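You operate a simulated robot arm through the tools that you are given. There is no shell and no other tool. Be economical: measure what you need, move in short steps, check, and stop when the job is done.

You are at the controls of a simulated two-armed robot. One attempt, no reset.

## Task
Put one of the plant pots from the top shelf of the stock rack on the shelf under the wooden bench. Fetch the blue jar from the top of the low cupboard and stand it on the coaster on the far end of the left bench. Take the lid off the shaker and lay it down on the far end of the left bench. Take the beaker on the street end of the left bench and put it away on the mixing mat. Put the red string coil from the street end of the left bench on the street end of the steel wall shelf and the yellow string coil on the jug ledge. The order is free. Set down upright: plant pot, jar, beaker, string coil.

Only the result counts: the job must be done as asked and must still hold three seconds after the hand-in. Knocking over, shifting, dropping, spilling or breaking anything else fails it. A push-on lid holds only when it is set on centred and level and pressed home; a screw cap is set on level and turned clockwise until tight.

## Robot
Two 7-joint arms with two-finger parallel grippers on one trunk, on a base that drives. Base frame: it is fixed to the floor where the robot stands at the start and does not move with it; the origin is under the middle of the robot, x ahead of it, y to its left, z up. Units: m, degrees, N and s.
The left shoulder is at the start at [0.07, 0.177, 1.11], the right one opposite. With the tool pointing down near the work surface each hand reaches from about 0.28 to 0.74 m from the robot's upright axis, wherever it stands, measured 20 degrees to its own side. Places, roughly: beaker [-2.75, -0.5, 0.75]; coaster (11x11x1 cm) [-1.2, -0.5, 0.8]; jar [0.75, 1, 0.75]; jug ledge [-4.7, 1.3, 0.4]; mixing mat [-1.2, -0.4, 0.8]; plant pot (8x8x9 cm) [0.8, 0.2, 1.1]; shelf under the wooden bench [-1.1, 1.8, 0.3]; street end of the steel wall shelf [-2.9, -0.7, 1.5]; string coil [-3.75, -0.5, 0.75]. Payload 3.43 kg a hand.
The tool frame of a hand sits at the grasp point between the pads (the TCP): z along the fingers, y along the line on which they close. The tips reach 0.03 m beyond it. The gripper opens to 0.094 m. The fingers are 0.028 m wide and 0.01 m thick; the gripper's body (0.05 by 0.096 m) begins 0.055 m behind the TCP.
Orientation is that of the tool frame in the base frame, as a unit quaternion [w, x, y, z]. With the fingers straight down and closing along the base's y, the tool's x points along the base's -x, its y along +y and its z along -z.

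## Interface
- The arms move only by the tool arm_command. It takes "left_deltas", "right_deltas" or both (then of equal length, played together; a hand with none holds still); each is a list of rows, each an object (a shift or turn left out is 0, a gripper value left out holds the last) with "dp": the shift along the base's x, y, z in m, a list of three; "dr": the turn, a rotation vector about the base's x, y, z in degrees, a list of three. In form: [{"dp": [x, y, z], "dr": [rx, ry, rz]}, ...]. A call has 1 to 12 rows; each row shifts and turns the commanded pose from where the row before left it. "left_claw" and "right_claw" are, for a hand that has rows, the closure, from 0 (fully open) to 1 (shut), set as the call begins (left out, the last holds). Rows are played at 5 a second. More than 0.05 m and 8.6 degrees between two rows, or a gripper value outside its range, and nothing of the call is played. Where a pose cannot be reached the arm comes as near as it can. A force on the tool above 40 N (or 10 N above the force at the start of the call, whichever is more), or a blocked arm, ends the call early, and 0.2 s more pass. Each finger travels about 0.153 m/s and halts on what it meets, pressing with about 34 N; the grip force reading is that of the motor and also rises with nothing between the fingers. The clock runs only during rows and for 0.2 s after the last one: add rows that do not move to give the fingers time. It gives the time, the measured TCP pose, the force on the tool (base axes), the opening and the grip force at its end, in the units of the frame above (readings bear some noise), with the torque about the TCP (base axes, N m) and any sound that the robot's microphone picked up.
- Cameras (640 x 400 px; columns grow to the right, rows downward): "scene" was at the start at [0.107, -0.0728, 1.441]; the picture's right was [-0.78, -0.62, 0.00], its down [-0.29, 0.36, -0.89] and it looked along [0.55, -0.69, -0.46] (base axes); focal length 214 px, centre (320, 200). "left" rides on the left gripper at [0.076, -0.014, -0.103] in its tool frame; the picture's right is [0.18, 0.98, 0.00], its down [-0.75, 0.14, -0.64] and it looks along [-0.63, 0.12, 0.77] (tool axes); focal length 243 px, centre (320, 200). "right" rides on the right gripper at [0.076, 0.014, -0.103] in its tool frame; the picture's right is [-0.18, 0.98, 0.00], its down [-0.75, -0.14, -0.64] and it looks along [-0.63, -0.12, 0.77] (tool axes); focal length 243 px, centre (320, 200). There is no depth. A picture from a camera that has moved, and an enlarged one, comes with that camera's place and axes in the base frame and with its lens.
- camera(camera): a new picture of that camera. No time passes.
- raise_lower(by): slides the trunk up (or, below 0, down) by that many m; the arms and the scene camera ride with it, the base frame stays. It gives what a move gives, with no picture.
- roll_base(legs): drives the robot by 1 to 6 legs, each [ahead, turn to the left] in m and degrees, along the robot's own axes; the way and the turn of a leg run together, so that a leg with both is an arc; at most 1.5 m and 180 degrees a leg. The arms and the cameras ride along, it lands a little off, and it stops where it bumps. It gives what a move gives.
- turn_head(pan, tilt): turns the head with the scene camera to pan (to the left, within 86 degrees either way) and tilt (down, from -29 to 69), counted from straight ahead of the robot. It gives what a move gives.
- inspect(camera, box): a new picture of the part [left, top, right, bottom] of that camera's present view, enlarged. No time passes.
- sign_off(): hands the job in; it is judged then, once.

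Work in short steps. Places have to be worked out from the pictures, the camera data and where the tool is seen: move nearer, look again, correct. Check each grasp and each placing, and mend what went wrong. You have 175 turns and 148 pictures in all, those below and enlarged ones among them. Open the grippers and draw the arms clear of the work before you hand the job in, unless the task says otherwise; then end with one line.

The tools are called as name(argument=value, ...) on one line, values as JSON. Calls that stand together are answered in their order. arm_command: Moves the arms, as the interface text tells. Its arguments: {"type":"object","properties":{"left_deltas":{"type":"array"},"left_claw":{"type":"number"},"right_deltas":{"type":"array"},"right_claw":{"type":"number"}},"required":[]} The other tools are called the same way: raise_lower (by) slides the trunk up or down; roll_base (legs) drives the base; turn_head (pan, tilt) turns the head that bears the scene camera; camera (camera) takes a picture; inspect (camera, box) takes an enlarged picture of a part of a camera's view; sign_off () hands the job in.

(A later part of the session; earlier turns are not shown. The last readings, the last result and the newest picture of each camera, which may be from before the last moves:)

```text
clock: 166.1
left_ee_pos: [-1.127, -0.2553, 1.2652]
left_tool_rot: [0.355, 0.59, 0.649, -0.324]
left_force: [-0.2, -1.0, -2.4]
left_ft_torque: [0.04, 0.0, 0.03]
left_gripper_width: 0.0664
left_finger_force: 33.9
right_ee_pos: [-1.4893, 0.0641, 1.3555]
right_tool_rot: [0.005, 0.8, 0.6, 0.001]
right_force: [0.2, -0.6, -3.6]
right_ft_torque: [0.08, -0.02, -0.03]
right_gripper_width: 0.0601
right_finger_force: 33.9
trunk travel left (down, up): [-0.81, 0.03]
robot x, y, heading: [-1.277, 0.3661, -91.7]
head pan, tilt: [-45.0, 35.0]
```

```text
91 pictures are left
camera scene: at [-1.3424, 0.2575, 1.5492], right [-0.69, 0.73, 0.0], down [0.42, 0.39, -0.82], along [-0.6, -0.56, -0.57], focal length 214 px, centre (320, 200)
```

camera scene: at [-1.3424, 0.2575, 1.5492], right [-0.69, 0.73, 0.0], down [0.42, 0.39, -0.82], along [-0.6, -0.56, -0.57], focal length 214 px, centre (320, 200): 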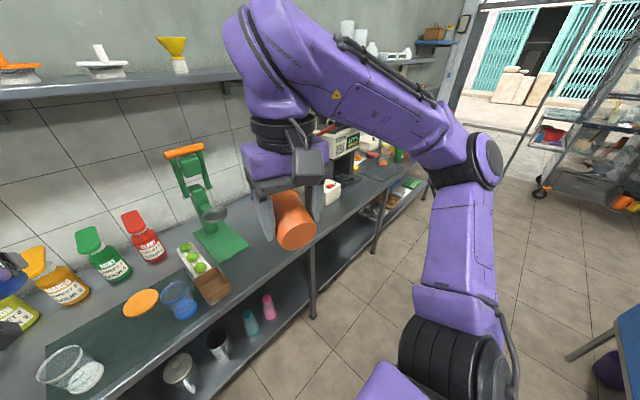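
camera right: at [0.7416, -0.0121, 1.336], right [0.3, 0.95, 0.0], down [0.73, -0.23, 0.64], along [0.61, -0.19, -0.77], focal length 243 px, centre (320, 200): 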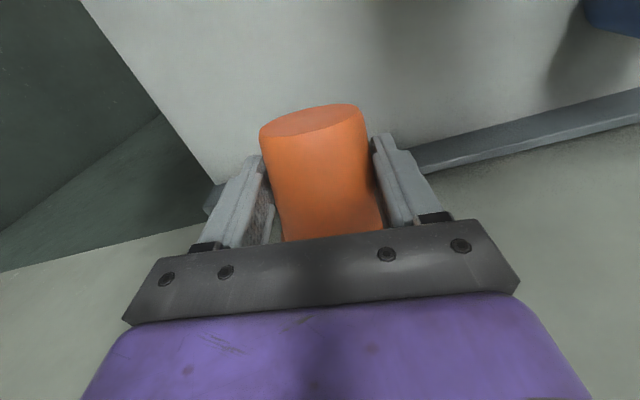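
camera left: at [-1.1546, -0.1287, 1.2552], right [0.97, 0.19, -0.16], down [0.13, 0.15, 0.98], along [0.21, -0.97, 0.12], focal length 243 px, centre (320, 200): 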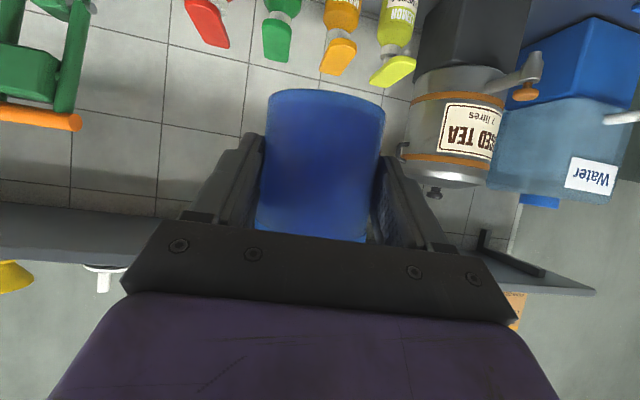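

The coaster is at (-1.207,-0.493), flanked by two beakers at about (-1.045,-0.35) and (-1.30,-0.37). I move forward 0.2 m, lower the trunk 0.15 m, and yaw the left hand to approach between them.

roll_base(legs=[[0.19, 0]])

raise_lower(by=-0.15)

arm_command(left_deltas=[{"dp": [-0.02, 0, 0], "dr": [-0.6, 0, -6.4]}, {"dp": [-0.02, 0, 0], "dr": [-0.6, 0, -6.4]}, {"dp": [-0.02, 0, 0], "dr": [-0.6, 0, -6.4]}])

turn_head(pan=0, tilt=50)

camera(camera="scene")

```text
clock: 167.6
left_ee_pos: [-1.1336, -0.4404, 1.2671]
left_tool_rot: [0.356, 0.589, 0.649, -0.325]
left_force: [0.8, 0.7, -2.5]
left_ft_torque: [0.05, 0.0, 0.03]
left_gripper_width: 0.066
left_finger_force: 34.4
right_ee_pos: [-1.494, -0.1225, 1.3583]
right_tool_rot: [0.006, 0.799, 0.601, -0.001]
right_force: [0.1, 0.8, -2.6]
right_ft_torque: [0.08, -0.05, -0.01]
right_gripper_width: 0.0602
right_finger_force: 33.4
trunk travel left (down, up): [-0.81, 0.03]
robot x, y, heading: [-1.2836, 0.18, -91.9]
head pan, tilt: [-45.0, 35.0]
```

```text
clock: 169.4
left_ee_pos: [-1.1322, -0.4446, 1.1157]
left_tool_rot: [0.355, 0.59, 0.649, -0.324]
left_force: [-0.7, 0.1, -2.6]
left_ft_torque: [0.06, 0.01, 0.01]
left_gripper_width: 0.0663
left_finger_force: 33.8
right_ee_pos: [-1.4943, -0.126, 1.2057]
right_tool_rot: [0.006, 0.799, 0.601, -0.001]
right_force: [0.2, -0.2, -3.1]
right_ft_torque: [0.08, -0.01, -0.01]
right_gripper_width: 0.06
right_finger_force: 33.9
trunk travel left (down, up): [-0.66, 0.18]
robot x, y, heading: [-1.2796, 0.1793, -91.9]
head pan, tilt: [-45.0, 35.0]
```

```text
clock: 170.2
left_ee_pos: [-1.1915, -0.4456, 1.1157]
left_tool_rot: [0.305, 0.684, 0.536, -0.389]
left_force: [0.4, 1.3, -3.6]
left_ft_torque: [0.01, 0.01, 0.02]
left_gripper_width: 0.0662
left_finger_force: 33.6
right_ee_pos: [-1.4952, -0.126, 1.2056]
right_tool_rot: [0.005, 0.799, 0.601, 0.0]
right_force: [-0.2, -0.1, -3.2]
right_ft_torque: [0.07, -0.02, -0.02]
right_gripper_width: 0.06
right_finger_force: 34.4
trunk travel left (down, up): [-0.66, 0.18]
robot x, y, heading: [-1.2806, 0.1809, -91.6]
head pan, tilt: [-45.0, 35.0]
```

```text
clock: 171.3
left_ee_pos: [-1.1926, -0.4437, 1.1161]
left_tool_rot: [0.305, 0.684, 0.537, -0.388]
left_force: [-0.6, 0.4, -3.1]
left_ft_torque: [0.04, 0.0, -0.01]
left_gripper_width: 0.0658
left_finger_force: 34.4
right_ee_pos: [-1.4952, -0.1272, 1.2065]
right_tool_rot: [0.005, 0.799, 0.601, 0.0]
right_force: [0.3, 1.1, -3.2]
right_ft_torque: [0.07, -0.04, 0.0]
right_gripper_width: 0.0603
right_finger_force: 34.0
trunk travel left (down, up): [-0.66, 0.18]
robot x, y, heading: [-1.2841, 0.1813, -91.8]
head pan, tilt: [0.0, 50.0]
```

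```text
90 pictures are left
camera scene: at [-1.2863, 0.0512, 1.3775], right [-1.0, 0.03, 0.0], down [0.02, 0.77, -0.64], along [-0.02, -0.64, -0.77], focal length 214 px, centre (320, 200)
```

scene: 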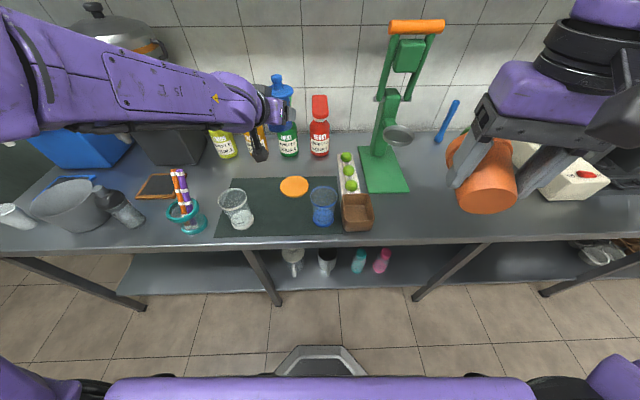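

I move over the coaster and descend to just above it.

arm_command(left_deltas=[{"dp": [-0.013, -0.036, 0]}, {"dp": [0, 0, -0.045]}, {"dp": [0, 0, -0.045]}, {"dp": [0, 0, -0.045]}, {"dp": [0, 0, -0.045]}, {"dp": [0, 0, -0.04]}, {}])

inspect(camera="scene", box=[200, 90, 400, 250])

camera(camera="left")

```text
clock: 172.9
left_ee_pos: [-1.1921, -0.4839, 0.8981]
left_tool_rot: [0.302, 0.668, 0.554, -0.395]
left_force: [0.7, -0.3, -3.4]
left_ft_torque: [0.08, -0.02, -0.02]
left_gripper_width: 0.0663
left_finger_force: 34.4
right_ee_pos: [-1.4934, -0.1248, 1.2064]
right_tool_rot: [0.005, 0.799, 0.601, 0.0]
right_force: [-0.5, 0.0, -4.0]
right_ft_torque: [0.08, -0.03, 0.02]
right_gripper_width: 0.0602
right_finger_force: 34.2
trunk travel left (down, up): [-0.66, 0.18]
robot x, y, heading: [-1.2791, 0.1812, -91.8]
head pan, tilt: [0.0, 50.0]
```

```text
2.50 times, centred on (300, 170) of scene
camera zoom: at [-1.2861, 0.052, 1.3776], right [-1.0, 0.03, 0.0], down [0.02, 0.77, -0.64], along [-0.02, -0.64, -0.77], focal length 536 px, centre (370, 275)
```

zoom: 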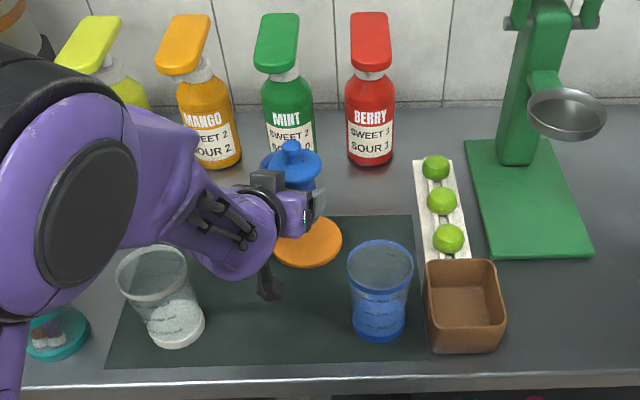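

```text
88 pictures are left
camera left: at [-1.1822, -0.3557, 0.8844], right [0.98, -0.11, -0.19], down [0.21, 0.13, 0.97], along [-0.08, -0.98, 0.15], focal length 243 px, centre (320, 200)
```

left: 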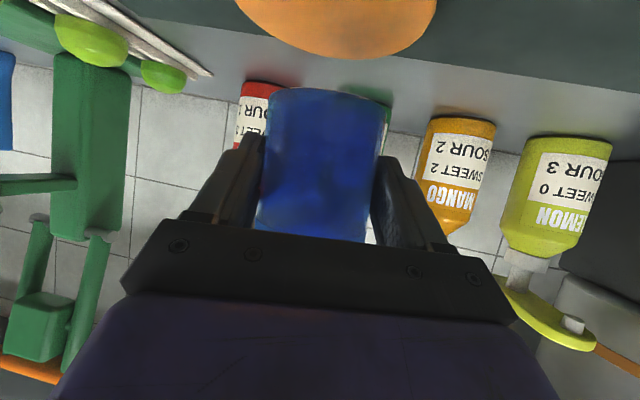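

The jar's lid sits at about (-1.204,-0.486), over the coaster centre. I descend until contact.

arm_command(left_deltas=[{"dp": [-0.003, 0, -0.015]}, {"dp": [0, 0, -0.015]}, {"dp": [0, 0, -0.005]}, {}])

inspect(camera="scene", box=[220, 110, 380, 240])

camera(camera="left")

```text
clock: 173.9
left_ee_pos: [-1.2017, -0.4823, 0.8604]
left_tool_rot: [0.304, 0.679, 0.544, -0.389]
left_force: [0.5, -0.4, -3.2]
left_ft_torque: [0.06, 0.0, 0.01]
left_gripper_width: 0.0661
left_finger_force: 34.3
right_ee_pos: [-1.4942, -0.1262, 1.2061]
right_tool_rot: [0.005, 0.799, 0.601, 0.0]
right_force: [0.7, -0.9, -2.6]
right_ft_torque: [0.07, 0.01, 0.01]
right_gripper_width: 0.0605
right_finger_force: 34.1
trunk travel left (down, up): [-0.66, 0.18]
robot x, y, heading: [-1.282, 0.1772, -91.7]
head pan, tilt: [0.0, 50.0]
```

```text
3.08 times, centred on (300, 175) of scene
camera zoom: at [-1.2862, 0.0512, 1.3775], right [-1.0, 0.03, 0.0], down [0.02, 0.77, -0.64], along [-0.02, -0.64, -0.77], focal length 660 px, centre (382, 277)
```

zoom: 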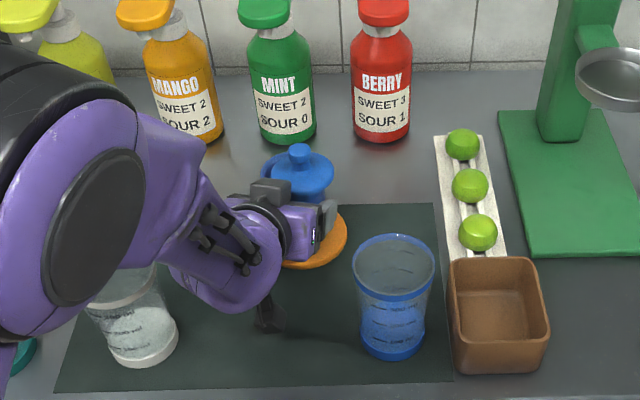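

```text
86 pictures are left
camera left: at [-1.1886, -0.3537, 0.846], right [0.98, -0.13, -0.17], down [0.18, 0.13, 0.97], along [-0.1, -0.98, 0.15], focal length 243 px, centre (320, 200)
```

left: 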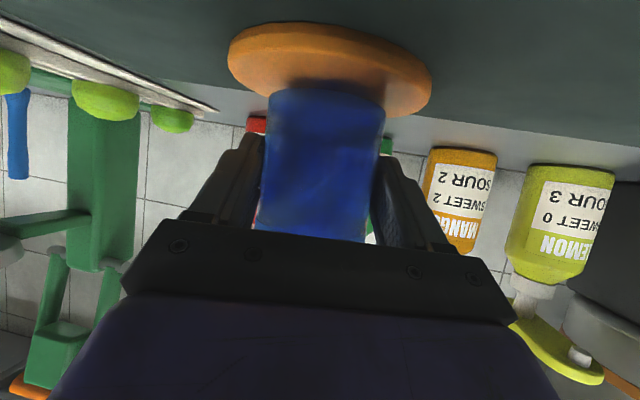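

The jar is centred over the coaster with ~5–7 mm to go. I lower in small steps to contact.

arm_command(left_deltas=[{"dp": [0, 0.003, -0.003]}, {"dp": [0, 0, -0.003]}, {}])

arm_command(left_deltas=[{"dp": [0, 0, -0.002]}, {"dp": [0, 0, -0.002]}, {}])

```text
clock: 174.7
left_ee_pos: [-1.2046, -0.4794, 0.8559]
left_tool_rot: [0.306, 0.68, 0.54, -0.39]
left_force: [0.0, -0.7, 4.2]
left_ft_torque: [-0.25, -0.16, -0.04]
left_gripper_width: 0.0663
left_finger_force: 33.9
right_ee_pos: [-1.4949, -0.1256, 1.2058]
right_tool_rot: [0.006, 0.799, 0.601, 0.0]
right_force: [-0.6, 0.0, -3.7]
right_ft_torque: [0.05, -0.02, -0.04]
right_gripper_width: 0.0604
right_finger_force: 34.5
trunk travel left (down, up): [-0.66, 0.18]
robot x, y, heading: [-1.2849, 0.1841, -91.4]
head pan, tilt: [0.0, 50.0]
```

```text
clock: 175.5
left_ee_pos: [-1.2068, -0.4776, 0.8548]
left_tool_rot: [0.309, 0.681, 0.537, -0.391]
left_force: [2.8, -5.7, 24.3]
left_ft_torque: [-0.7, -0.03, 0.19]
left_gripper_width: 0.0662
left_finger_force: 34.2
right_ee_pos: [-1.4946, -0.1242, 1.2073]
right_tool_rot: [0.006, 0.799, 0.601, -0.001]
right_force: [0.5, -0.1, -3.1]
right_ft_torque: [0.06, -0.01, 0.01]
right_gripper_width: 0.0603
right_finger_force: 34.1
trunk travel left (down, up): [-0.66, 0.18]
robot x, y, heading: [-1.2776, 0.1791, -91.6]
head pan, tilt: [0.0, 50.0]
```

Contact made; I relieve the pressure and open.

arm_command(left_deltas=[{"dp": [0, 0, 0.002]}, {}])

arm_command(left_claw=0, left_deltas=[{}, {}, {}])

camera(camera="left")

```text
clock: 176.1
left_ee_pos: [-1.2075, -0.4753, 0.8545]
left_tool_rot: [0.307, 0.683, 0.537, -0.388]
left_force: [5.1, -3.8, 17.6]
left_ft_torque: [-0.53, -0.05, 0.11]
left_gripper_width: 0.066
left_finger_force: 34.0
right_ee_pos: [-1.494, -0.1238, 1.2068]
right_tool_rot: [0.006, 0.799, 0.601, -0.001]
right_force: [-0.3, 0.2, -2.8]
right_ft_torque: [0.08, -0.02, 0.01]
right_gripper_width: 0.0603
right_finger_force: 34.2
trunk travel left (down, up): [-0.66, 0.18]
robot x, y, heading: [-1.2814, 0.1795, -91.5]
head pan, tilt: [0.0, 50.0]
```

```text
clock: 176.9
left_ee_pos: [-1.2079, -0.4764, 0.8508]
left_tool_rot: [0.305, 0.684, 0.537, -0.389]
left_force: [-0.8, -0.7, 0.7]
left_ft_torque: [-0.02, 0.03, 0.01]
left_gripper_width: 0.094
left_finger_force: 0.2
right_ee_pos: [-1.4949, -0.126, 1.2056]
right_tool_rot: [0.005, 0.799, 0.601, 0.001]
right_force: [0.5, 0.0, -2.5]
right_ft_torque: [0.12, 0.0, 0.01]
right_gripper_width: 0.0601
right_finger_force: 34.0
trunk travel left (down, up): [-0.66, 0.18]
robot x, y, heading: [-1.2816, 0.1844, -91.7]
head pan, tilt: [0.0, 50.0]
```

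```text
85 pictures are left
camera left: at [-1.1925, -0.3494, 0.8381], right [0.98, -0.14, -0.16], down [0.18, 0.13, 0.98], along [-0.12, -0.98, 0.15], focal length 243 px, centre (320, 200)
```

left: 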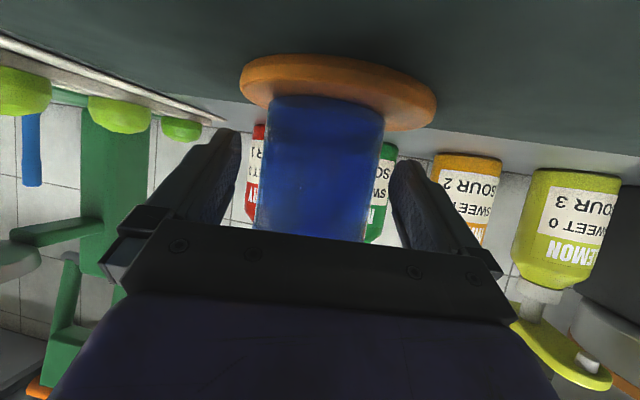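

Jar is standing on the coaster. I withdraw back and up between the beakers.

arm_command(left_deltas=[{"dp": [0.008, 0.03, 0.004]}, {"dp": [0.008, 0.03, 0.01]}, {"dp": [0.006, 0.025, 0.03]}, {"dp": [0, 0.01, 0.045]}, {"dp": [0, 0, 0.045]}, {"dp": [0, 0, 0.045]}, {"dp": [0, 0, 0.045]}])

camera(camera="scene")

```text
clock: 178.5
left_ee_pos: [-1.1843, -0.383, 1.0759]
left_tool_rot: [0.303, 0.682, 0.538, -0.393]
left_force: [0.8, 0.6, -1.0]
left_ft_torque: [-0.01, 0.01, 0.0]
left_gripper_width: 0.0941
left_finger_force: 0.1
right_ee_pos: [-1.4917, -0.1256, 1.208]
right_tool_rot: [0.005, 0.799, 0.601, -0.002]
right_force: [0.2, -0.5, -3.6]
right_ft_torque: [0.1, -0.02, 0.01]
right_gripper_width: 0.0603
right_finger_force: 33.8
trunk travel left (down, up): [-0.66, 0.18]
robot x, y, heading: [-1.2797, 0.1827, -91.8]
head pan, tilt: [0.0, 50.0]
```

```text
84 pictures are left
camera scene: at [-1.2822, 0.0517, 1.3775], right [-1.0, 0.03, 0.0], down [0.02, 0.77, -0.64], along [-0.02, -0.64, -0.77], focal length 214 px, centre (320, 200)
```

scene: 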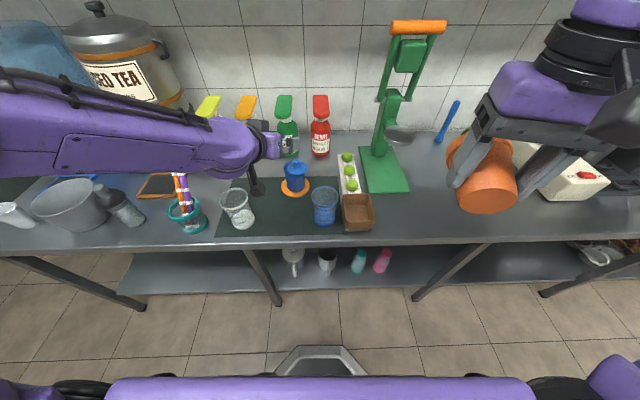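

The jar stands on the coaster. Next I deliver the pot, since removing the shaker lid may need both hands; I fold the left arm to its compact pose and raise the trunk.

arm_command(left_deltas=[{"dp": [-0.01, 0.013, 0.025], "dr": [8.2, -2.0, 0]}, {"dp": [-0.01, 0.013, 0.025], "dr": [8.2, -2.0, 0]}, {"dp": [-0.01, 0.013, 0.025], "dr": [8.2, -2.0, 0]}, {"dp": [-0.01, 0.013, 0.025], "dr": [8.2, -2.0, 0]}, {"dp": [-0.01, 0.013, 0.025], "dr": [8.2, -2.0, 0]}, {"dp": [-0.01, 0.013, 0.025], "dr": [8.2, -2.0, 0]}, {"dp": [-0.01, 0.013, 0.02], "dr": [8.2, -2.0, 0]}, {"dr": [0, 0, 6]}, {"dr": [0, 0, 6]}])

raise_lower(by=0.15)

camera(camera="scene")

```text
clock: 180.5
left_ee_pos: [-1.2348, -0.3195, 1.2031]
left_tool_rot: [0.114, 0.707, 0.69, -0.104]
left_force: [-0.7, 0.2, 0.5]
left_ft_torque: [-0.01, 0.02, 0.01]
left_gripper_width: 0.094
left_finger_force: 0.0
left hand out of reach, approached as far as the arm can: row 1, 6, 7
right_ee_pos: [-1.4947, -0.127, 1.2063]
right_tool_rot: [0.005, 0.799, 0.601, 0.0]
right_force: [0.2, -0.6, -2.8]
right_ft_torque: [0.09, -0.02, 0.03]
right_gripper_width: 0.0603
right_finger_force: 34.4
trunk travel left (down, up): [-0.66, 0.18]
robot x, y, heading: [-1.2797, 0.1778, -91.9]
head pan, tilt: [0.0, 50.0]
```

```text
clock: 182.2
left_ee_pos: [-1.2362, -0.3206, 1.353]
left_tool_rot: [0.114, 0.707, 0.69, -0.106]
left_force: [-0.3, -0.2, 1.0]
left_ft_torque: [0.03, 0.0, -0.04]
left_gripper_width: 0.094
left_finger_force: 0.1
right_ee_pos: [-1.4946, -0.1267, 1.3566]
right_tool_rot: [0.005, 0.799, 0.601, -0.001]
right_force: [0.4, -0.3, -2.6]
right_ft_torque: [0.07, -0.03, 0.01]
right_gripper_width: 0.0605
right_finger_force: 33.8
trunk travel left (down, up): [-0.81, 0.03]
robot x, y, heading: [-1.2828, 0.1819, -92.1]
head pan, tilt: [0.0, 50.0]
```

```text
83 pictures are left
camera scene: at [-1.2862, 0.0516, 1.5275], right [-1.0, 0.03, 0.0], down [0.02, 0.77, -0.64], along [-0.02, -0.64, -0.77], focal length 214 px, centre (320, 200)
```

scene: 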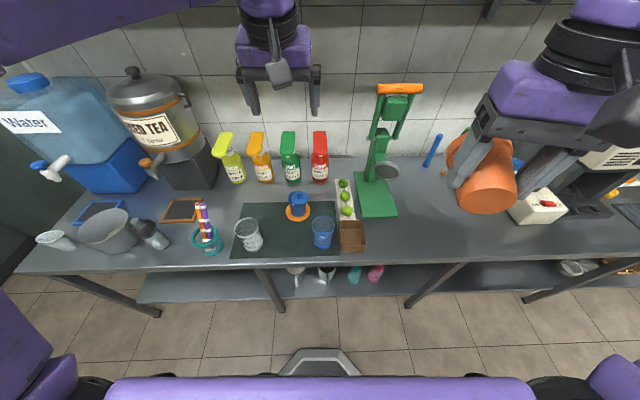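

I drive back along the aisle (x≈0.02) and round to the bench's long side.

roll_base(legs=[[-0.25, 0], [0, 92], [1.3, 0], [0, 90]])

roll_base(legs=[[1.0, 0]])

```text
clock: 197.9
left_ee_pos: [-0.0354, 0.9351, 1.3537]
left_tool_rot: [0.105, -0.695, 0.702, 0.115]
left_force: [0.7, -0.5, 0.8]
left_ft_torque: [0.0, -0.01, 0.03]
left_gripper_width: 0.0941
left_finger_force: 0.0
right_ee_pos: [0.2271, 0.7456, 1.3566]
right_tool_rot: [0.0, -0.607, 0.795, 0.006]
right_force: [0.6, -0.4, -4.2]
right_ft_torque: [-0.09, 0.04, 0.0]
right_gripper_width: 0.0599
right_finger_force: 34.5
trunk travel left (down, up): [-0.81, 0.03]
robot x, y, heading: [0.0201, 0.4401, 89.3]
head pan, tilt: [0.0, 50.0]
```

```text
clock: 203.1
left_ee_pos: [-0.0253, 1.9336, 1.3528]
left_tool_rot: [0.104, -0.697, 0.7, 0.115]
left_force: [0.2, -0.3, 0.0]
left_ft_torque: [0.02, -0.01, -0.02]
left_gripper_width: 0.0941
left_finger_force: 0.1
right_ee_pos: [0.2374, 1.7437, 1.3559]
right_tool_rot: [0.0, -0.608, 0.794, 0.004]
right_force: [-0.3, 0.3, -2.7]
right_ft_torque: [-0.04, 0.01, 0.0]
right_gripper_width: 0.0601
right_finger_force: 34.6
trunk travel left (down, up): [-0.81, 0.03]
robot x, y, heading: [0.034, 1.4368, 89.1]
head pan, tilt: [0.0, 50.0]
```

Passed cleanly. Continuing to the bench side.

roll_base(legs=[[1.08, 0], [0, 91], [0.66, 0], [0, 90]])

turn_head(pan=-10, tilt=55)

camera(camera="scene")

camera(camera="right")

```text
clock: 219.6
left_ee_pos: [-0.5459, 2.0036, 1.353]
left_tool_rot: [0.116, 0.692, 0.705, -0.102]
left_force: [-0.2, 0.1, 0.2]
left_ft_torque: [0.0, -0.01, -0.03]
left_gripper_width: 0.0942
left_finger_force: 0.1
right_ee_pos: [-0.8135, 2.1859, 1.3559]
right_tool_rot: [0.006, 0.787, 0.618, 0.0]
right_force: [0.3, 0.2, -2.3]
right_ft_torque: [0.05, 0.0, -0.05]
right_gripper_width: 0.0598
right_finger_force: 34.3
trunk travel left (down, up): [-0.81, 0.03]
robot x, y, heading: [-0.6157, 2.4984, -89.3]
head pan, tilt: [0.0, 50.0]
```

```text
clock: 220.3
left_ee_pos: [-0.546, 2.0035, 1.353]
left_tool_rot: [0.116, 0.692, 0.705, -0.103]
left_force: [0.0, 0.4, 0.2]
left_ft_torque: [0.04, 0.0, 0.02]
left_gripper_width: 0.0937
left_finger_force: 0.0
right_ee_pos: [-0.8135, 2.1865, 1.3567]
right_tool_rot: [0.006, 0.787, 0.617, 0.0]
right_force: [0.1, 0.2, -3.2]
right_ft_torque: [0.08, 0.03, -0.03]
right_gripper_width: 0.0595
right_finger_force: 33.8
trunk travel left (down, up): [-0.81, 0.03]
robot x, y, heading: [-0.615, 2.498, -89.2]
head pan, tilt: [-10.0, 55.0]
```

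```text
82 pictures are left
camera scene: at [-0.6257, 2.3784, 1.521], right [-0.99, 0.16, 0.0], down [0.13, 0.81, -0.57], along [-0.09, -0.57, -0.82], focal length 214 px, centre (320, 200)
```

scene: 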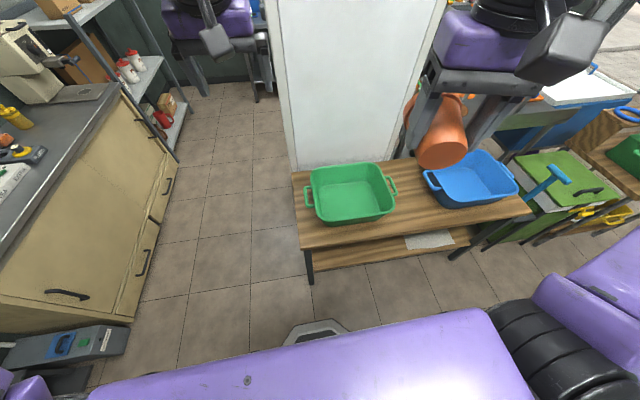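

```text
81 pictures are left
camera right: at [-0.7821, 2.2571, 1.46], right [0.91, -0.41, 0.01], down [-0.32, -0.69, 0.65], along [-0.26, -0.59, -0.76], focal length 243 px, centre (320, 200)
```

right: 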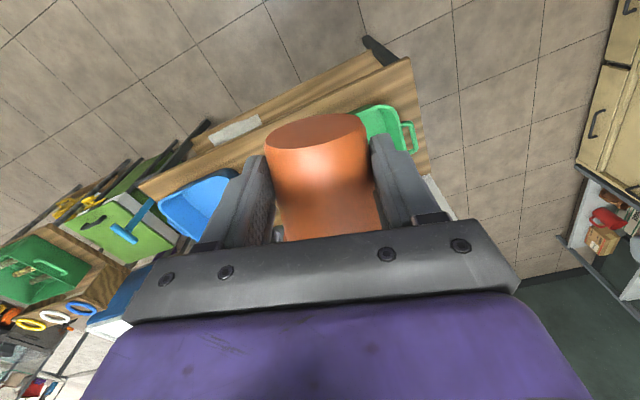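

Bench: top z≈0.665, front edge y≈2.02, x from -0.61 to -1.68, shelf near z 0.3. I back off 0.25 m, shift the left hand aside, lower the trunk, and tilt the pot upright in front of the bench.

roll_base(legs=[[-0.27, 0]])

arm_command(right_deltas=[{"dp": [-0.01, -0.04, -0.02], "dr": [0, 0, 8]}, {"dp": [-0.01, -0.04, -0.02]}, {"dp": [0, -0.04, -0.02]}, {"dp": [0, -0.04, -0.02]}, {"dp": [0, -0.03, -0.02]}], left_deltas=[{"dp": [0.03, 0, 0]}, {"dp": [0.03, 0, 0]}, {"dp": [0.03, 0, 0]}, {"dp": [0.03, 0, 0]}, {"dp": [0.03, 0, 0]}])

raise_lower(by=-0.5)

arm_command(right_deltas=[{"dr": [-8.13, 0.85, 0]}, {"dr": [-8.13, 0.85, 0]}, {"dr": [-8.13, 0.85, 0]}, {"dr": [-8.13, 0.85, 0]}, {"dr": [-8.13, 0.85, 0]}, {"dr": [-8.13, 0.85, 0]}, {"dr": [-8.13, 0.85, 0]}, {"dr": [-8.13, 0.85, 0]}, {"dr": [-8.13, 0.85, 0]}, {"dr": [-8.13, 0.85, 0]}, {"dr": [-8.13, 0.85, 0]}])

turn_head(pan=-20, tilt=50)

camera(camera="scene")

camera(camera="right")

```text
clock: 222.2
left_ee_pos: [-0.5484, 2.2711, 1.3528]
left_tool_rot: [0.115, 0.692, 0.705, -0.102]
left_force: [0.0, 0.3, 0.5]
left_ft_torque: [-0.01, 0.02, 0.01]
left_gripper_width: 0.0938
left_finger_force: 0.0
right_ee_pos: [-0.8175, 2.4534, 1.3547]
right_tool_rot: [0.006, 0.786, 0.618, 0.0]
right_force: [0.4, 0.2, -3.2]
right_ft_torque: [0.12, 0.01, -0.04]
right_gripper_width: 0.0597
right_finger_force: 33.8
trunk travel left (down, up): [-0.81, 0.03]
robot x, y, heading: [-0.6146, 2.7696, -89.2]
head pan, tilt: [-10.0, 55.0]
```

```text
clock: 223.4
left_ee_pos: [-0.4164, 2.27, 1.3508]
left_tool_rot: [0.116, 0.691, 0.706, -0.101]
left_force: [0.8, -1.2, -0.9]
left_ft_torque: [0.03, 0.0, 0.01]
left_gripper_width: 0.0936
left_finger_force: 0.0
left hand out of reach, approached as far as the arm can: row 5
right_ee_pos: [-0.8365, 2.2621, 1.2561]
right_tool_rot: [0.005, 0.741, 0.672, 0.0]
right_force: [0.1, -0.5, -3.8]
right_ft_torque: [0.07, 0.03, 0.03]
right_gripper_width: 0.0597
right_finger_force: 34.0
trunk travel left (down, up): [-0.81, 0.03]
robot x, y, heading: [-0.6199, 2.7683, -89.2]
head pan, tilt: [-10.0, 55.0]
```

```text
refused: -0.5 is not a number from -0.4 to 0.4
```

```text
clock: 225.8
left_ee_pos: [-0.4171, 2.2712, 1.3521]
left_tool_rot: [0.116, 0.692, 0.705, -0.102]
left_force: [-0.1, 0.0, -0.2]
left_ft_torque: [-0.02, 0.0, 0.0]
left_gripper_width: 0.094
left_finger_force: 0.0
right_ee_pos: [-0.8355, 2.2578, 1.2569]
right_tool_rot: [-0.475, -0.52, -0.476, 0.526]
right_force: [0.2, 0.2, -2.0]
right_ft_torque: [0.05, -0.02, -0.02]
right_gripper_width: 0.0598
right_finger_force: 33.8
right hand out of reach, approached as far as the arm can: row 11
trunk travel left (down, up): [-0.81, 0.03]
robot x, y, heading: [-0.6212, 2.773, -89.2]
head pan, tilt: [-10.0, 55.0]
```

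```text
clock: 226.5
left_ee_pos: [-0.4184, 2.2731, 1.3525]
left_tool_rot: [0.117, 0.691, 0.706, -0.102]
left_force: [-0.1, -0.2, -0.4]
left_ft_torque: [0.0, 0.01, -0.01]
left_gripper_width: 0.0939
left_finger_force: 0.1
right_ee_pos: [-0.8349, 2.2591, 1.2569]
right_tool_rot: [-0.475, -0.52, -0.477, 0.526]
right_force: [-0.7, 0.1, -2.8]
right_ft_torque: [0.04, -0.02, 0.02]
right_gripper_width: 0.0599
right_finger_force: 34.0
trunk travel left (down, up): [-0.81, 0.03]
robot x, y, heading: [-0.6207, 2.7685, -89.1]
head pan, tilt: [-20.0, 50.0]
```

```text
80 pictures are left
camera scene: at [-0.643, 2.646, 1.5275], right [-0.95, 0.33, 0.0], down [0.25, 0.72, -0.64], along [-0.21, -0.61, -0.77], focal length 214 px, centre (320, 200)
```

scene: 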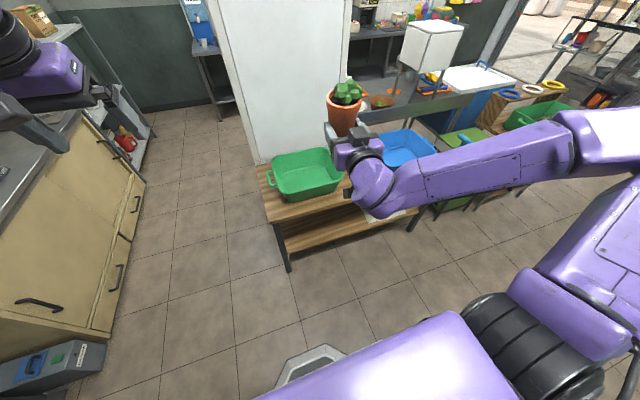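

```text
79 pictures are left
camera right: at [-0.8113, 2.3587, 1.1813], right [0.98, -0.09, 0.18], down [-0.07, 0.65, 0.75], along [-0.19, -0.75, 0.63], focal length 243 px, centre (320, 200)
```

right: 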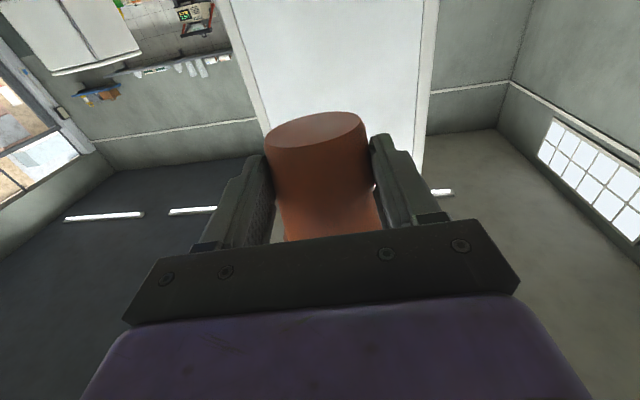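

The pot is upright in the air in front of the bench. I zoom in to judge its tilt.

inspect(camera="scene", box=[290, 60, 410, 200])

raise_lower(by=-0.4)

camera(camera="scene")

```text
2.86 times, centred on (350, 130) of scene
camera zoom: at [-0.643, 2.646, 1.5275], right [-0.95, 0.33, 0.0], down [0.25, 0.72, -0.64], along [-0.21, -0.61, -0.77], focal length 613 px, centre (234, 400)
```

zoom: 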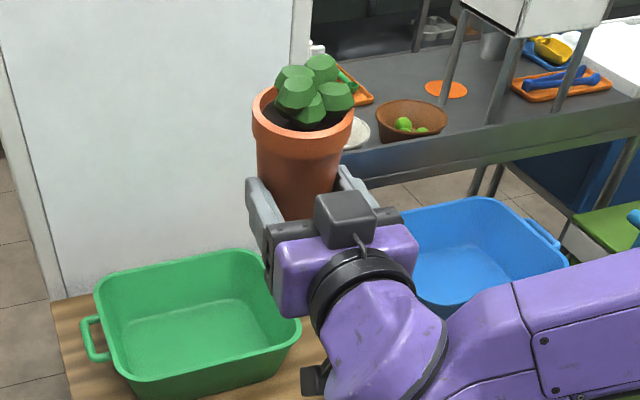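

```text
clock: 230.3
left_ee_pos: [-0.4169, 2.274, 0.9528]
left_tool_rot: [0.116, 0.691, 0.706, -0.102]
left_force: [0.2, -0.9, 0.3]
left_ft_torque: [-0.03, -0.01, 0.01]
left_gripper_width: 0.0939
left_finger_force: 0.0
right_ee_pos: [-0.8349, 2.2587, 0.8567]
right_tool_rot: [-0.475, -0.52, -0.477, 0.526]
right_force: [0.6, 0.0, -3.1]
right_ft_torque: [0.08, -0.01, -0.02]
right_gripper_width: 0.0599
right_finger_force: 33.9
trunk travel left (down, up): [-0.41, 0.43]
robot x, y, heading: [-0.6226, 2.7725, -89.1]
head pan, tilt: [-20.0, 50.0]
```

```text
77 pictures are left
camera scene: at [-0.643, 2.6464, 1.1276], right [-0.94, 0.33, 0.0], down [0.25, 0.72, -0.64], along [-0.21, -0.61, -0.77], focal length 214 px, centre (320, 200)
```

scene: 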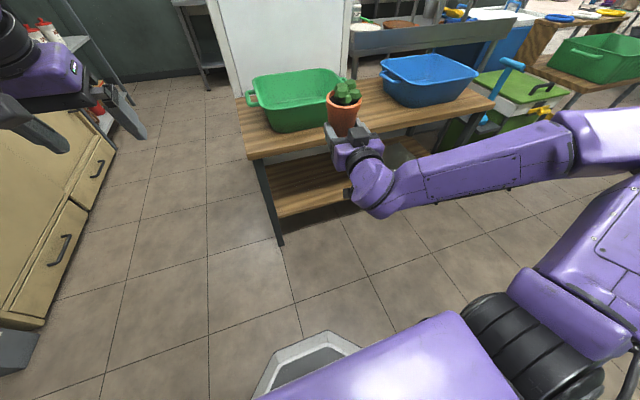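

The pot is plumb sideways. I lower the trunk further in front of the bench and check against the shelf.

raise_lower(by=-0.36)

arm_command(right_deltas=[{"dp": [0, 0, -0.03]}, {"dp": [0, 0, -0.03]}, {"dp": [0, 0, -0.03]}])

turn_head(pan=-20, tilt=35)

camera(camera="scene")

camera(camera="right")

```text
clock: 233.8
left_ee_pos: [-0.4182, 2.2733, 0.5922]
left_tool_rot: [0.117, 0.691, 0.705, -0.103]
left_force: [-0.1, -0.1, -0.6]
left_ft_torque: [-0.02, -0.01, -0.01]
left_gripper_width: 0.094
left_finger_force: 0.1
right_ee_pos: [-0.8372, 2.2591, 0.4965]
right_tool_rot: [-0.475, -0.519, -0.477, 0.527]
right_force: [0.1, 0.9, -2.8]
right_ft_torque: [0.07, -0.01, 0.02]
right_gripper_width: 0.0598
right_finger_force: 33.9
trunk travel left (down, up): [-0.05, 0.79]
robot x, y, heading: [-0.6198, 2.7733, -89.2]
head pan, tilt: [-20.0, 50.0]
```

```text
clock: 234.6
left_ee_pos: [-0.418, 2.2739, 0.5931]
left_tool_rot: [0.116, 0.691, 0.706, -0.102]
left_force: [-0.6, 0.7, 0.1]
left_ft_torque: [-0.02, -0.02, -0.02]
left_gripper_width: 0.094
left_finger_force: 0.1
right_ee_pos: [-0.8363, 2.2583, 0.4084]
right_tool_rot: [-0.475, -0.521, -0.476, 0.526]
right_force: [1.2, -0.1, -2.1]
right_ft_torque: [0.08, -0.03, -0.01]
right_gripper_width: 0.0599
right_finger_force: 33.6
trunk travel left (down, up): [-0.05, 0.79]
robot x, y, heading: [-0.6211, 2.7702, -88.9]
head pan, tilt: [-20.0, 50.0]
```

```text
clock: 235.4
left_ee_pos: [-0.4175, 2.2724, 0.593]
left_tool_rot: [0.117, 0.692, 0.705, -0.103]
left_force: [-0.1, 0.1, 0.0]
left_ft_torque: [-0.03, -0.02, 0.03]
left_gripper_width: 0.0939
left_finger_force: 0.0
right_ee_pos: [-0.8366, 2.2589, 0.4067]
right_tool_rot: [-0.475, -0.52, -0.477, 0.526]
right_force: [-0.5, -0.5, -2.9]
right_ft_torque: [0.07, -0.04, 0.02]
right_gripper_width: 0.0597
right_finger_force: 34.4
trunk travel left (down, up): [-0.05, 0.79]
robot x, y, heading: [-0.6164, 2.7717, -89.0]
head pan, tilt: [-20.0, 35.0]
```

```text
76 pictures are left
camera scene: at [-0.6466, 2.636, 0.7892], right [-0.94, 0.33, 0.0], down [0.19, 0.54, -0.82], along [-0.27, -0.77, -0.57], focal length 214 px, centre (320, 200)
```

scene: 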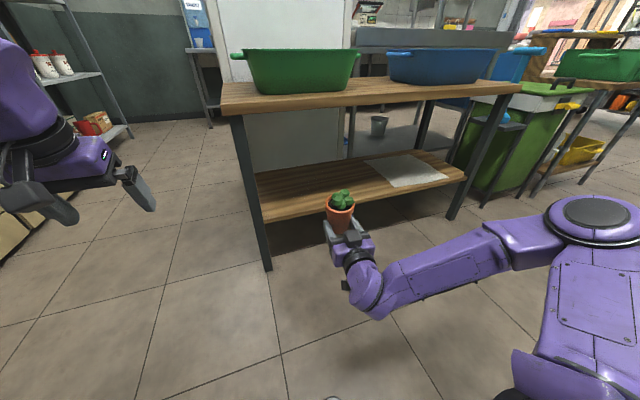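

```text
75 pictures are left
camera right: at [-0.812, 2.3585, 0.3318], right [0.98, -0.09, 0.18], down [-0.07, 0.66, 0.75], along [-0.19, -0.75, 0.64], focal length 243 px, centre (320, 200)
```

right: 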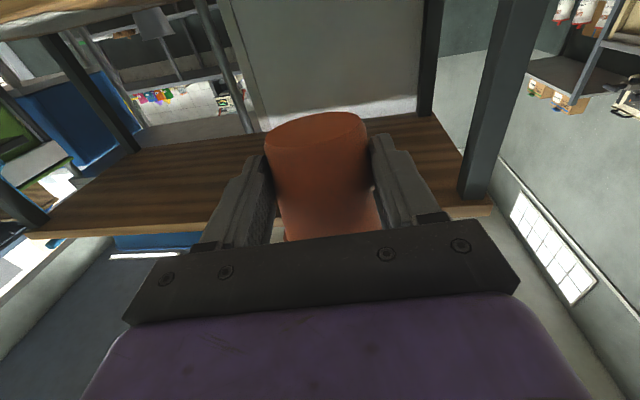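

Shelf surface is at about z 0.285 with its front edge near y 2.0; the pot's bottom is at ~0.36. I drive 0.22 m forward, then look.

roll_base(legs=[[0.22, 0]])

arm_command(right_deltas=[{"dp": [0, -0.03, 0]}, {"dp": [0, -0.03, 0]}, {"dp": [0, -0.03, -0.02]}])

turn_head(pan=-20, tilt=45)

camera(camera="scene")

camera(camera="right")

```text
clock: 237.1
left_ee_pos: [-0.4154, 2.0506, 0.5941]
left_tool_rot: [0.116, 0.692, 0.705, -0.102]
left_force: [0.3, 0.6, -0.2]
left_ft_torque: [0.04, -0.02, -0.03]
left_gripper_width: 0.094
left_finger_force: 0.1
right_ee_pos: [-0.8339, 2.0381, 0.4073]
right_tool_rot: [-0.474, -0.521, -0.476, 0.527]
right_force: [0.1, 0.4, -2.1]
right_ft_torque: [0.1, -0.03, 0.02]
right_gripper_width: 0.06
right_finger_force: 34.1
trunk travel left (down, up): [-0.05, 0.79]
robot x, y, heading: [-0.6159, 2.5507, -89.0]
head pan, tilt: [-20.0, 35.0]
```

```text
clock: 237.9
left_ee_pos: [-0.4155, 2.0508, 0.5925]
left_tool_rot: [0.116, 0.692, 0.705, -0.103]
left_force: [0.7, -0.1, 0.0]
left_ft_torque: [0.01, 0.0, 0.0]
left_gripper_width: 0.0939
left_finger_force: 0.1
right_ee_pos: [-0.8317, 1.9477, 0.386]
right_tool_rot: [-0.474, -0.521, -0.476, 0.526]
right_force: [-1.0, 0.8, -2.1]
right_ft_torque: [0.04, 0.0, 0.03]
right_gripper_width: 0.0597
right_finger_force: 34.1
trunk travel left (down, up): [-0.05, 0.79]
robot x, y, heading: [-0.6153, 2.5503, -89.1]
head pan, tilt: [-20.0, 35.0]
```

```text
clock: 238.6
left_ee_pos: [-0.4148, 2.0508, 0.5924]
left_tool_rot: [0.116, 0.692, 0.705, -0.103]
left_force: [-0.3, 0.3, 0.1]
left_ft_torque: [-0.01, -0.02, 0.01]
left_gripper_width: 0.0939
left_finger_force: 0.1
right_ee_pos: [-0.8335, 1.9488, 0.3869]
right_tool_rot: [-0.474, -0.521, -0.476, 0.526]
right_force: [0.2, -0.3, -2.5]
right_ft_torque: [0.11, -0.02, -0.04]
right_gripper_width: 0.06
right_finger_force: 33.9
trunk travel left (down, up): [-0.05, 0.79]
robot x, y, heading: [-0.6129, 2.5454, -89.1]
head pan, tilt: [-20.0, 45.0]
```

```text
74 pictures are left
camera scene: at [-0.6412, 2.4205, 0.7745], right [-0.94, 0.33, 0.0], down [0.23, 0.67, -0.71], along [-0.23, -0.67, -0.71], focal length 214 px, centre (320, 200)
```

scene: 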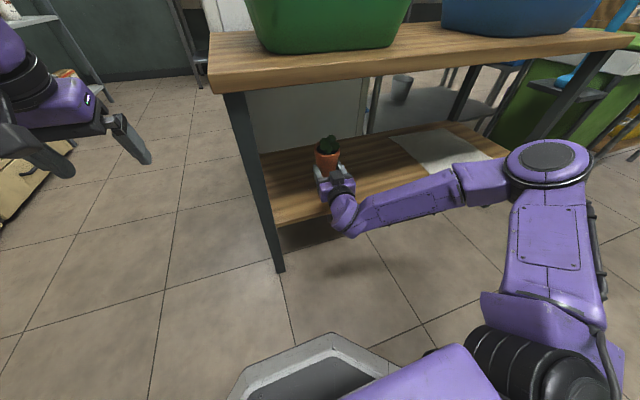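

```text
73 pictures are left
camera right: at [-0.8085, 2.0479, 0.3114], right [0.98, -0.09, 0.18], down [-0.07, 0.66, 0.75], along [-0.19, -0.75, 0.63], focal length 243 px, centre (320, 200)
```

right: 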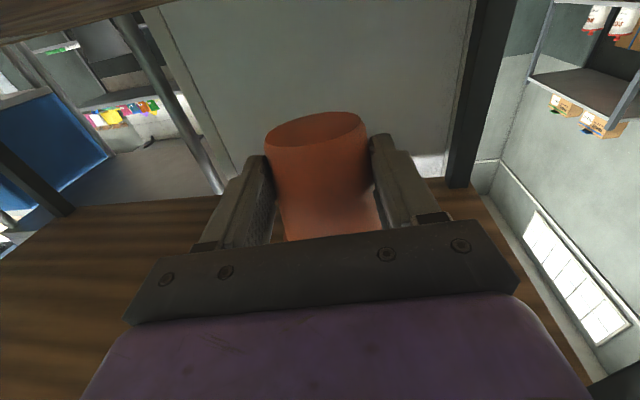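

Pot is about 6 cm inside the shelf edge. I lower it until it touches.

arm_command(right_deltas=[{"dp": [0, 0, -0.02]}, {"dp": [0, 0, -0.015]}, {}])

arm_command(right_deltas=[{"dp": [0, 0, -0.005]}, {"dp": [0, 0, -0.005]}, {}])

inspect(camera="scene", box=[250, 110, 410, 250])

```text
clock: 239.4
left_ee_pos: [-0.4146, 2.0504, 0.5935]
left_tool_rot: [0.116, 0.691, 0.706, -0.102]
left_force: [-0.8, 0.5, -0.7]
left_ft_torque: [0.02, 0.02, 0.03]
left_gripper_width: 0.094
left_finger_force: 0.1
right_ee_pos: [-0.8334, 1.9467, 0.3509]
right_tool_rot: [-0.475, -0.52, -0.477, 0.526]
right_force: [0.1, -0.5, -3.2]
right_ft_torque: [0.09, 0.0, 0.0]
right_gripper_width: 0.0598
right_finger_force: 34.2
trunk travel left (down, up): [-0.05, 0.79]
robot x, y, heading: [-0.6131, 2.5509, -89.2]
head pan, tilt: [-20.0, 45.0]
```

```text
clock: 240.2
left_ee_pos: [-0.416, 2.051, 0.5923]
left_tool_rot: [0.117, 0.691, 0.706, -0.103]
left_force: [0.6, 0.5, -1.0]
left_ft_torque: [0.02, -0.02, -0.02]
left_gripper_width: 0.094
left_finger_force: 0.0
right_ee_pos: [-0.8326, 1.9469, 0.3419]
right_tool_rot: [-0.475, -0.521, -0.476, 0.526]
right_force: [0.1, -0.4, -2.9]
right_ft_torque: [0.04, -0.03, 0.02]
right_gripper_width: 0.0599
right_finger_force: 33.4
trunk travel left (down, up): [-0.05, 0.79]
robot x, y, heading: [-0.6119, 2.5497, -88.9]
head pan, tilt: [-20.0, 45.0]
```

```text
2.86 times, centred on (330, 180) of scene
camera zoom: at [-0.6412, 2.4206, 0.7744], right [-0.94, 0.33, 0.0], down [0.23, 0.67, -0.71], along [-0.23, -0.67, -0.71], focal length 613 px, centre (291, 257)
```

zoom: 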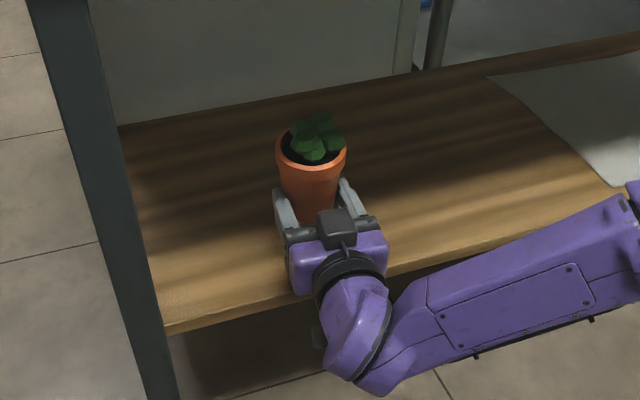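

Not in contact yet; I continue down in small steps.

arm_command(right_deltas=[{"dp": [0, 0, -0.004]}, {"dp": [0, 0, -0.004]}, {}])

arm_command(right_deltas=[{"dp": [0, 0, -0.003]}, {"dp": [0, 0, -0.003]}, {}])

```text
clock: 241.0
left_ee_pos: [-0.4155, 2.0516, 0.593]
left_tool_rot: [0.115, 0.692, 0.705, -0.103]
left_force: [-0.1, -0.9, 0.2]
left_ft_torque: [-0.02, -0.02, -0.02]
left_gripper_width: 0.0942
left_finger_force: 0.0
right_ee_pos: [-0.8335, 1.9484, 0.3355]
right_tool_rot: [-0.474, -0.52, -0.476, 0.527]
right_force: [-0.2, -0.3, -3.3]
right_ft_torque: [0.07, 0.02, 0.01]
right_gripper_width: 0.0598
right_finger_force: 33.8
trunk travel left (down, up): [-0.05, 0.79]
robot x, y, heading: [-0.6169, 2.5463, -89.3]
head pan, tilt: [-20.0, 45.0]
```

```text
clock: 241.8
left_ee_pos: [-0.4148, 2.0507, 0.5943]
left_tool_rot: [0.117, 0.691, 0.706, -0.102]
left_force: [-0.7, 0.5, 0.2]
left_ft_torque: [-0.04, -0.04, 0.0]
left_gripper_width: 0.0936
left_finger_force: 0.0
right_ee_pos: [-0.8332, 1.948, 0.328]
right_tool_rot: [-0.475, -0.521, -0.476, 0.526]
right_force: [0.4, -0.8, -3.0]
right_ft_torque: [0.04, -0.02, 0.03]
right_gripper_width: 0.0599
right_finger_force: 34.4
trunk travel left (down, up): [-0.05, 0.79]
robot x, y, heading: [-0.6134, 2.5506, -88.9]
head pan, tilt: [-20.0, 45.0]
```

Still free; I keep lowering with contact checks.

arm_command(right_deltas=[{"dp": [0, 0, -0.003]}, {"dp": [0, 0, -0.003]}, {}])

arm_command(right_deltas=[{"dp": [0, 0, -0.003]}, {}])

camera(camera="right")

```text
clock: 242.6
left_ee_pos: [-0.4153, 2.0521, 0.5928]
left_tool_rot: [0.116, 0.691, 0.706, -0.102]
left_force: [0.3, 0.2, -0.1]
left_ft_torque: [0.03, 0.03, -0.01]
left_gripper_width: 0.094
left_finger_force: 0.1
right_ee_pos: [-0.8333, 1.9472, 0.3226]
right_tool_rot: [-0.475, -0.52, -0.477, 0.525]
right_force: [-0.1, -0.2, -2.8]
right_ft_torque: [0.04, -0.03, -0.01]
right_gripper_width: 0.0598
right_finger_force: 33.9
trunk travel left (down, up): [-0.05, 0.79]
robot x, y, heading: [-0.6151, 2.5491, -89.2]
head pan, tilt: [-20.0, 45.0]
```

```text
clock: 243.2
left_ee_pos: [-0.4152, 2.0511, 0.5925]
left_tool_rot: [0.117, 0.691, 0.706, -0.102]
left_force: [0.4, 0.2, -0.6]
left_ft_torque: [0.01, 0.01, 0.03]
left_gripper_width: 0.094
left_finger_force: 0.1
right_ee_pos: [-0.8339, 1.948, 0.3202]
right_tool_rot: [-0.475, -0.52, -0.477, 0.526]
right_force: [0.3, 0.8, -3.0]
right_ft_torque: [0.03, -0.01, 0.01]
right_gripper_width: 0.0597
right_finger_force: 34.0
trunk travel left (down, up): [-0.05, 0.79]
robot x, y, heading: [-0.6145, 2.5488, -89.4]
head pan, tilt: [-20.0, 45.0]
```

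```text
71 pictures are left
camera right: at [-0.8091, 2.0469, 0.2436], right [0.98, -0.09, 0.18], down [-0.07, 0.66, 0.75], along [-0.19, -0.75, 0.64], focal length 243 px, centre (320, 200)
```

right: 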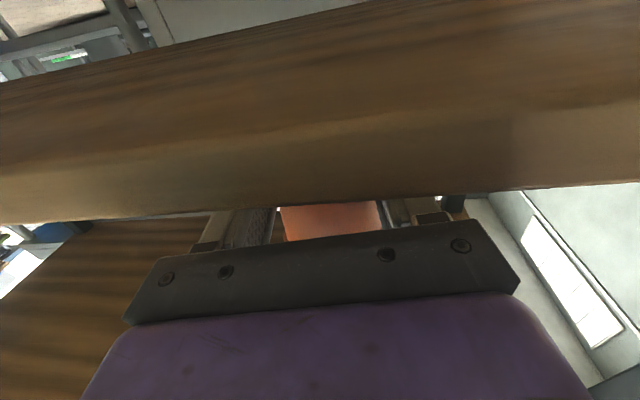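

The shelf edge top is at z≈0.277–0.284, so the pot is nearly in contact. Continuing in 2–3 mm steps.

arm_command(right_deltas=[{"dp": [0, 0, -0.003]}, {"dp": [0, 0, -0.002]}, {}])

arm_command(right_deltas=[{"dp": [0, 0, -0.002]}, {"dp": [0, 0, -0.002]}, {}])

inspect(camera="scene", box=[290, 130, 370, 200])

```text
clock: 244.0
left_ee_pos: [-0.4145, 2.0515, 0.5931]
left_tool_rot: [0.116, 0.691, 0.706, -0.102]
left_force: [-0.4, -0.5, -0.7]
left_ft_torque: [0.01, -0.03, -0.01]
left_gripper_width: 0.0939
left_finger_force: 0.0
right_ee_pos: [-0.8322, 1.947, 0.3132]
right_tool_rot: [-0.474, -0.52, -0.477, 0.527]
right_force: [0.4, -0.4, -2.7]
right_ft_torque: [0.09, -0.01, 0.0]
right_gripper_width: 0.0597
right_finger_force: 34.0
trunk travel left (down, up): [-0.05, 0.79]
robot x, y, heading: [-0.6146, 2.5486, -89.4]
head pan, tilt: [-20.0, 45.0]
```

```text
clock: 244.8
left_ee_pos: [-0.4152, 2.05, 0.5911]
left_tool_rot: [0.116, 0.692, 0.706, -0.102]
left_force: [0.2, 0.6, 0.5]
left_ft_torque: [-0.01, -0.02, 0.0]
left_gripper_width: 0.0942
left_finger_force: 0.0
right_ee_pos: [-0.8329, 1.9477, 0.3097]
right_tool_rot: [-0.474, -0.521, -0.476, 0.527]
right_force: [-0.2, 0.8, -3.2]
right_ft_torque: [0.07, 0.03, 0.0]
right_gripper_width: 0.0596
right_finger_force: 34.0
trunk travel left (down, up): [-0.05, 0.79]
robot x, y, heading: [-0.6159, 2.549, -89.3]
head pan, tilt: [-20.0, 45.0]
```

```text
5.71 times, centred on (330, 165) of scene
camera zoom: at [-0.6412, 2.4206, 0.7744], right [-0.94, 0.33, 0.0], down [0.23, 0.67, -0.71], along [-0.23, -0.67, -0.71], focal length 1226 px, centre (263, 400)
```

zoom: 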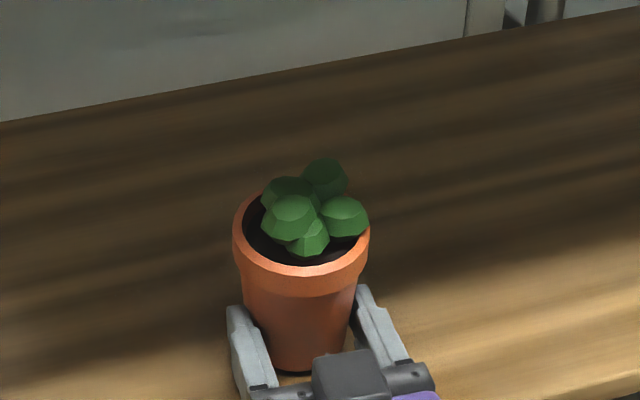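

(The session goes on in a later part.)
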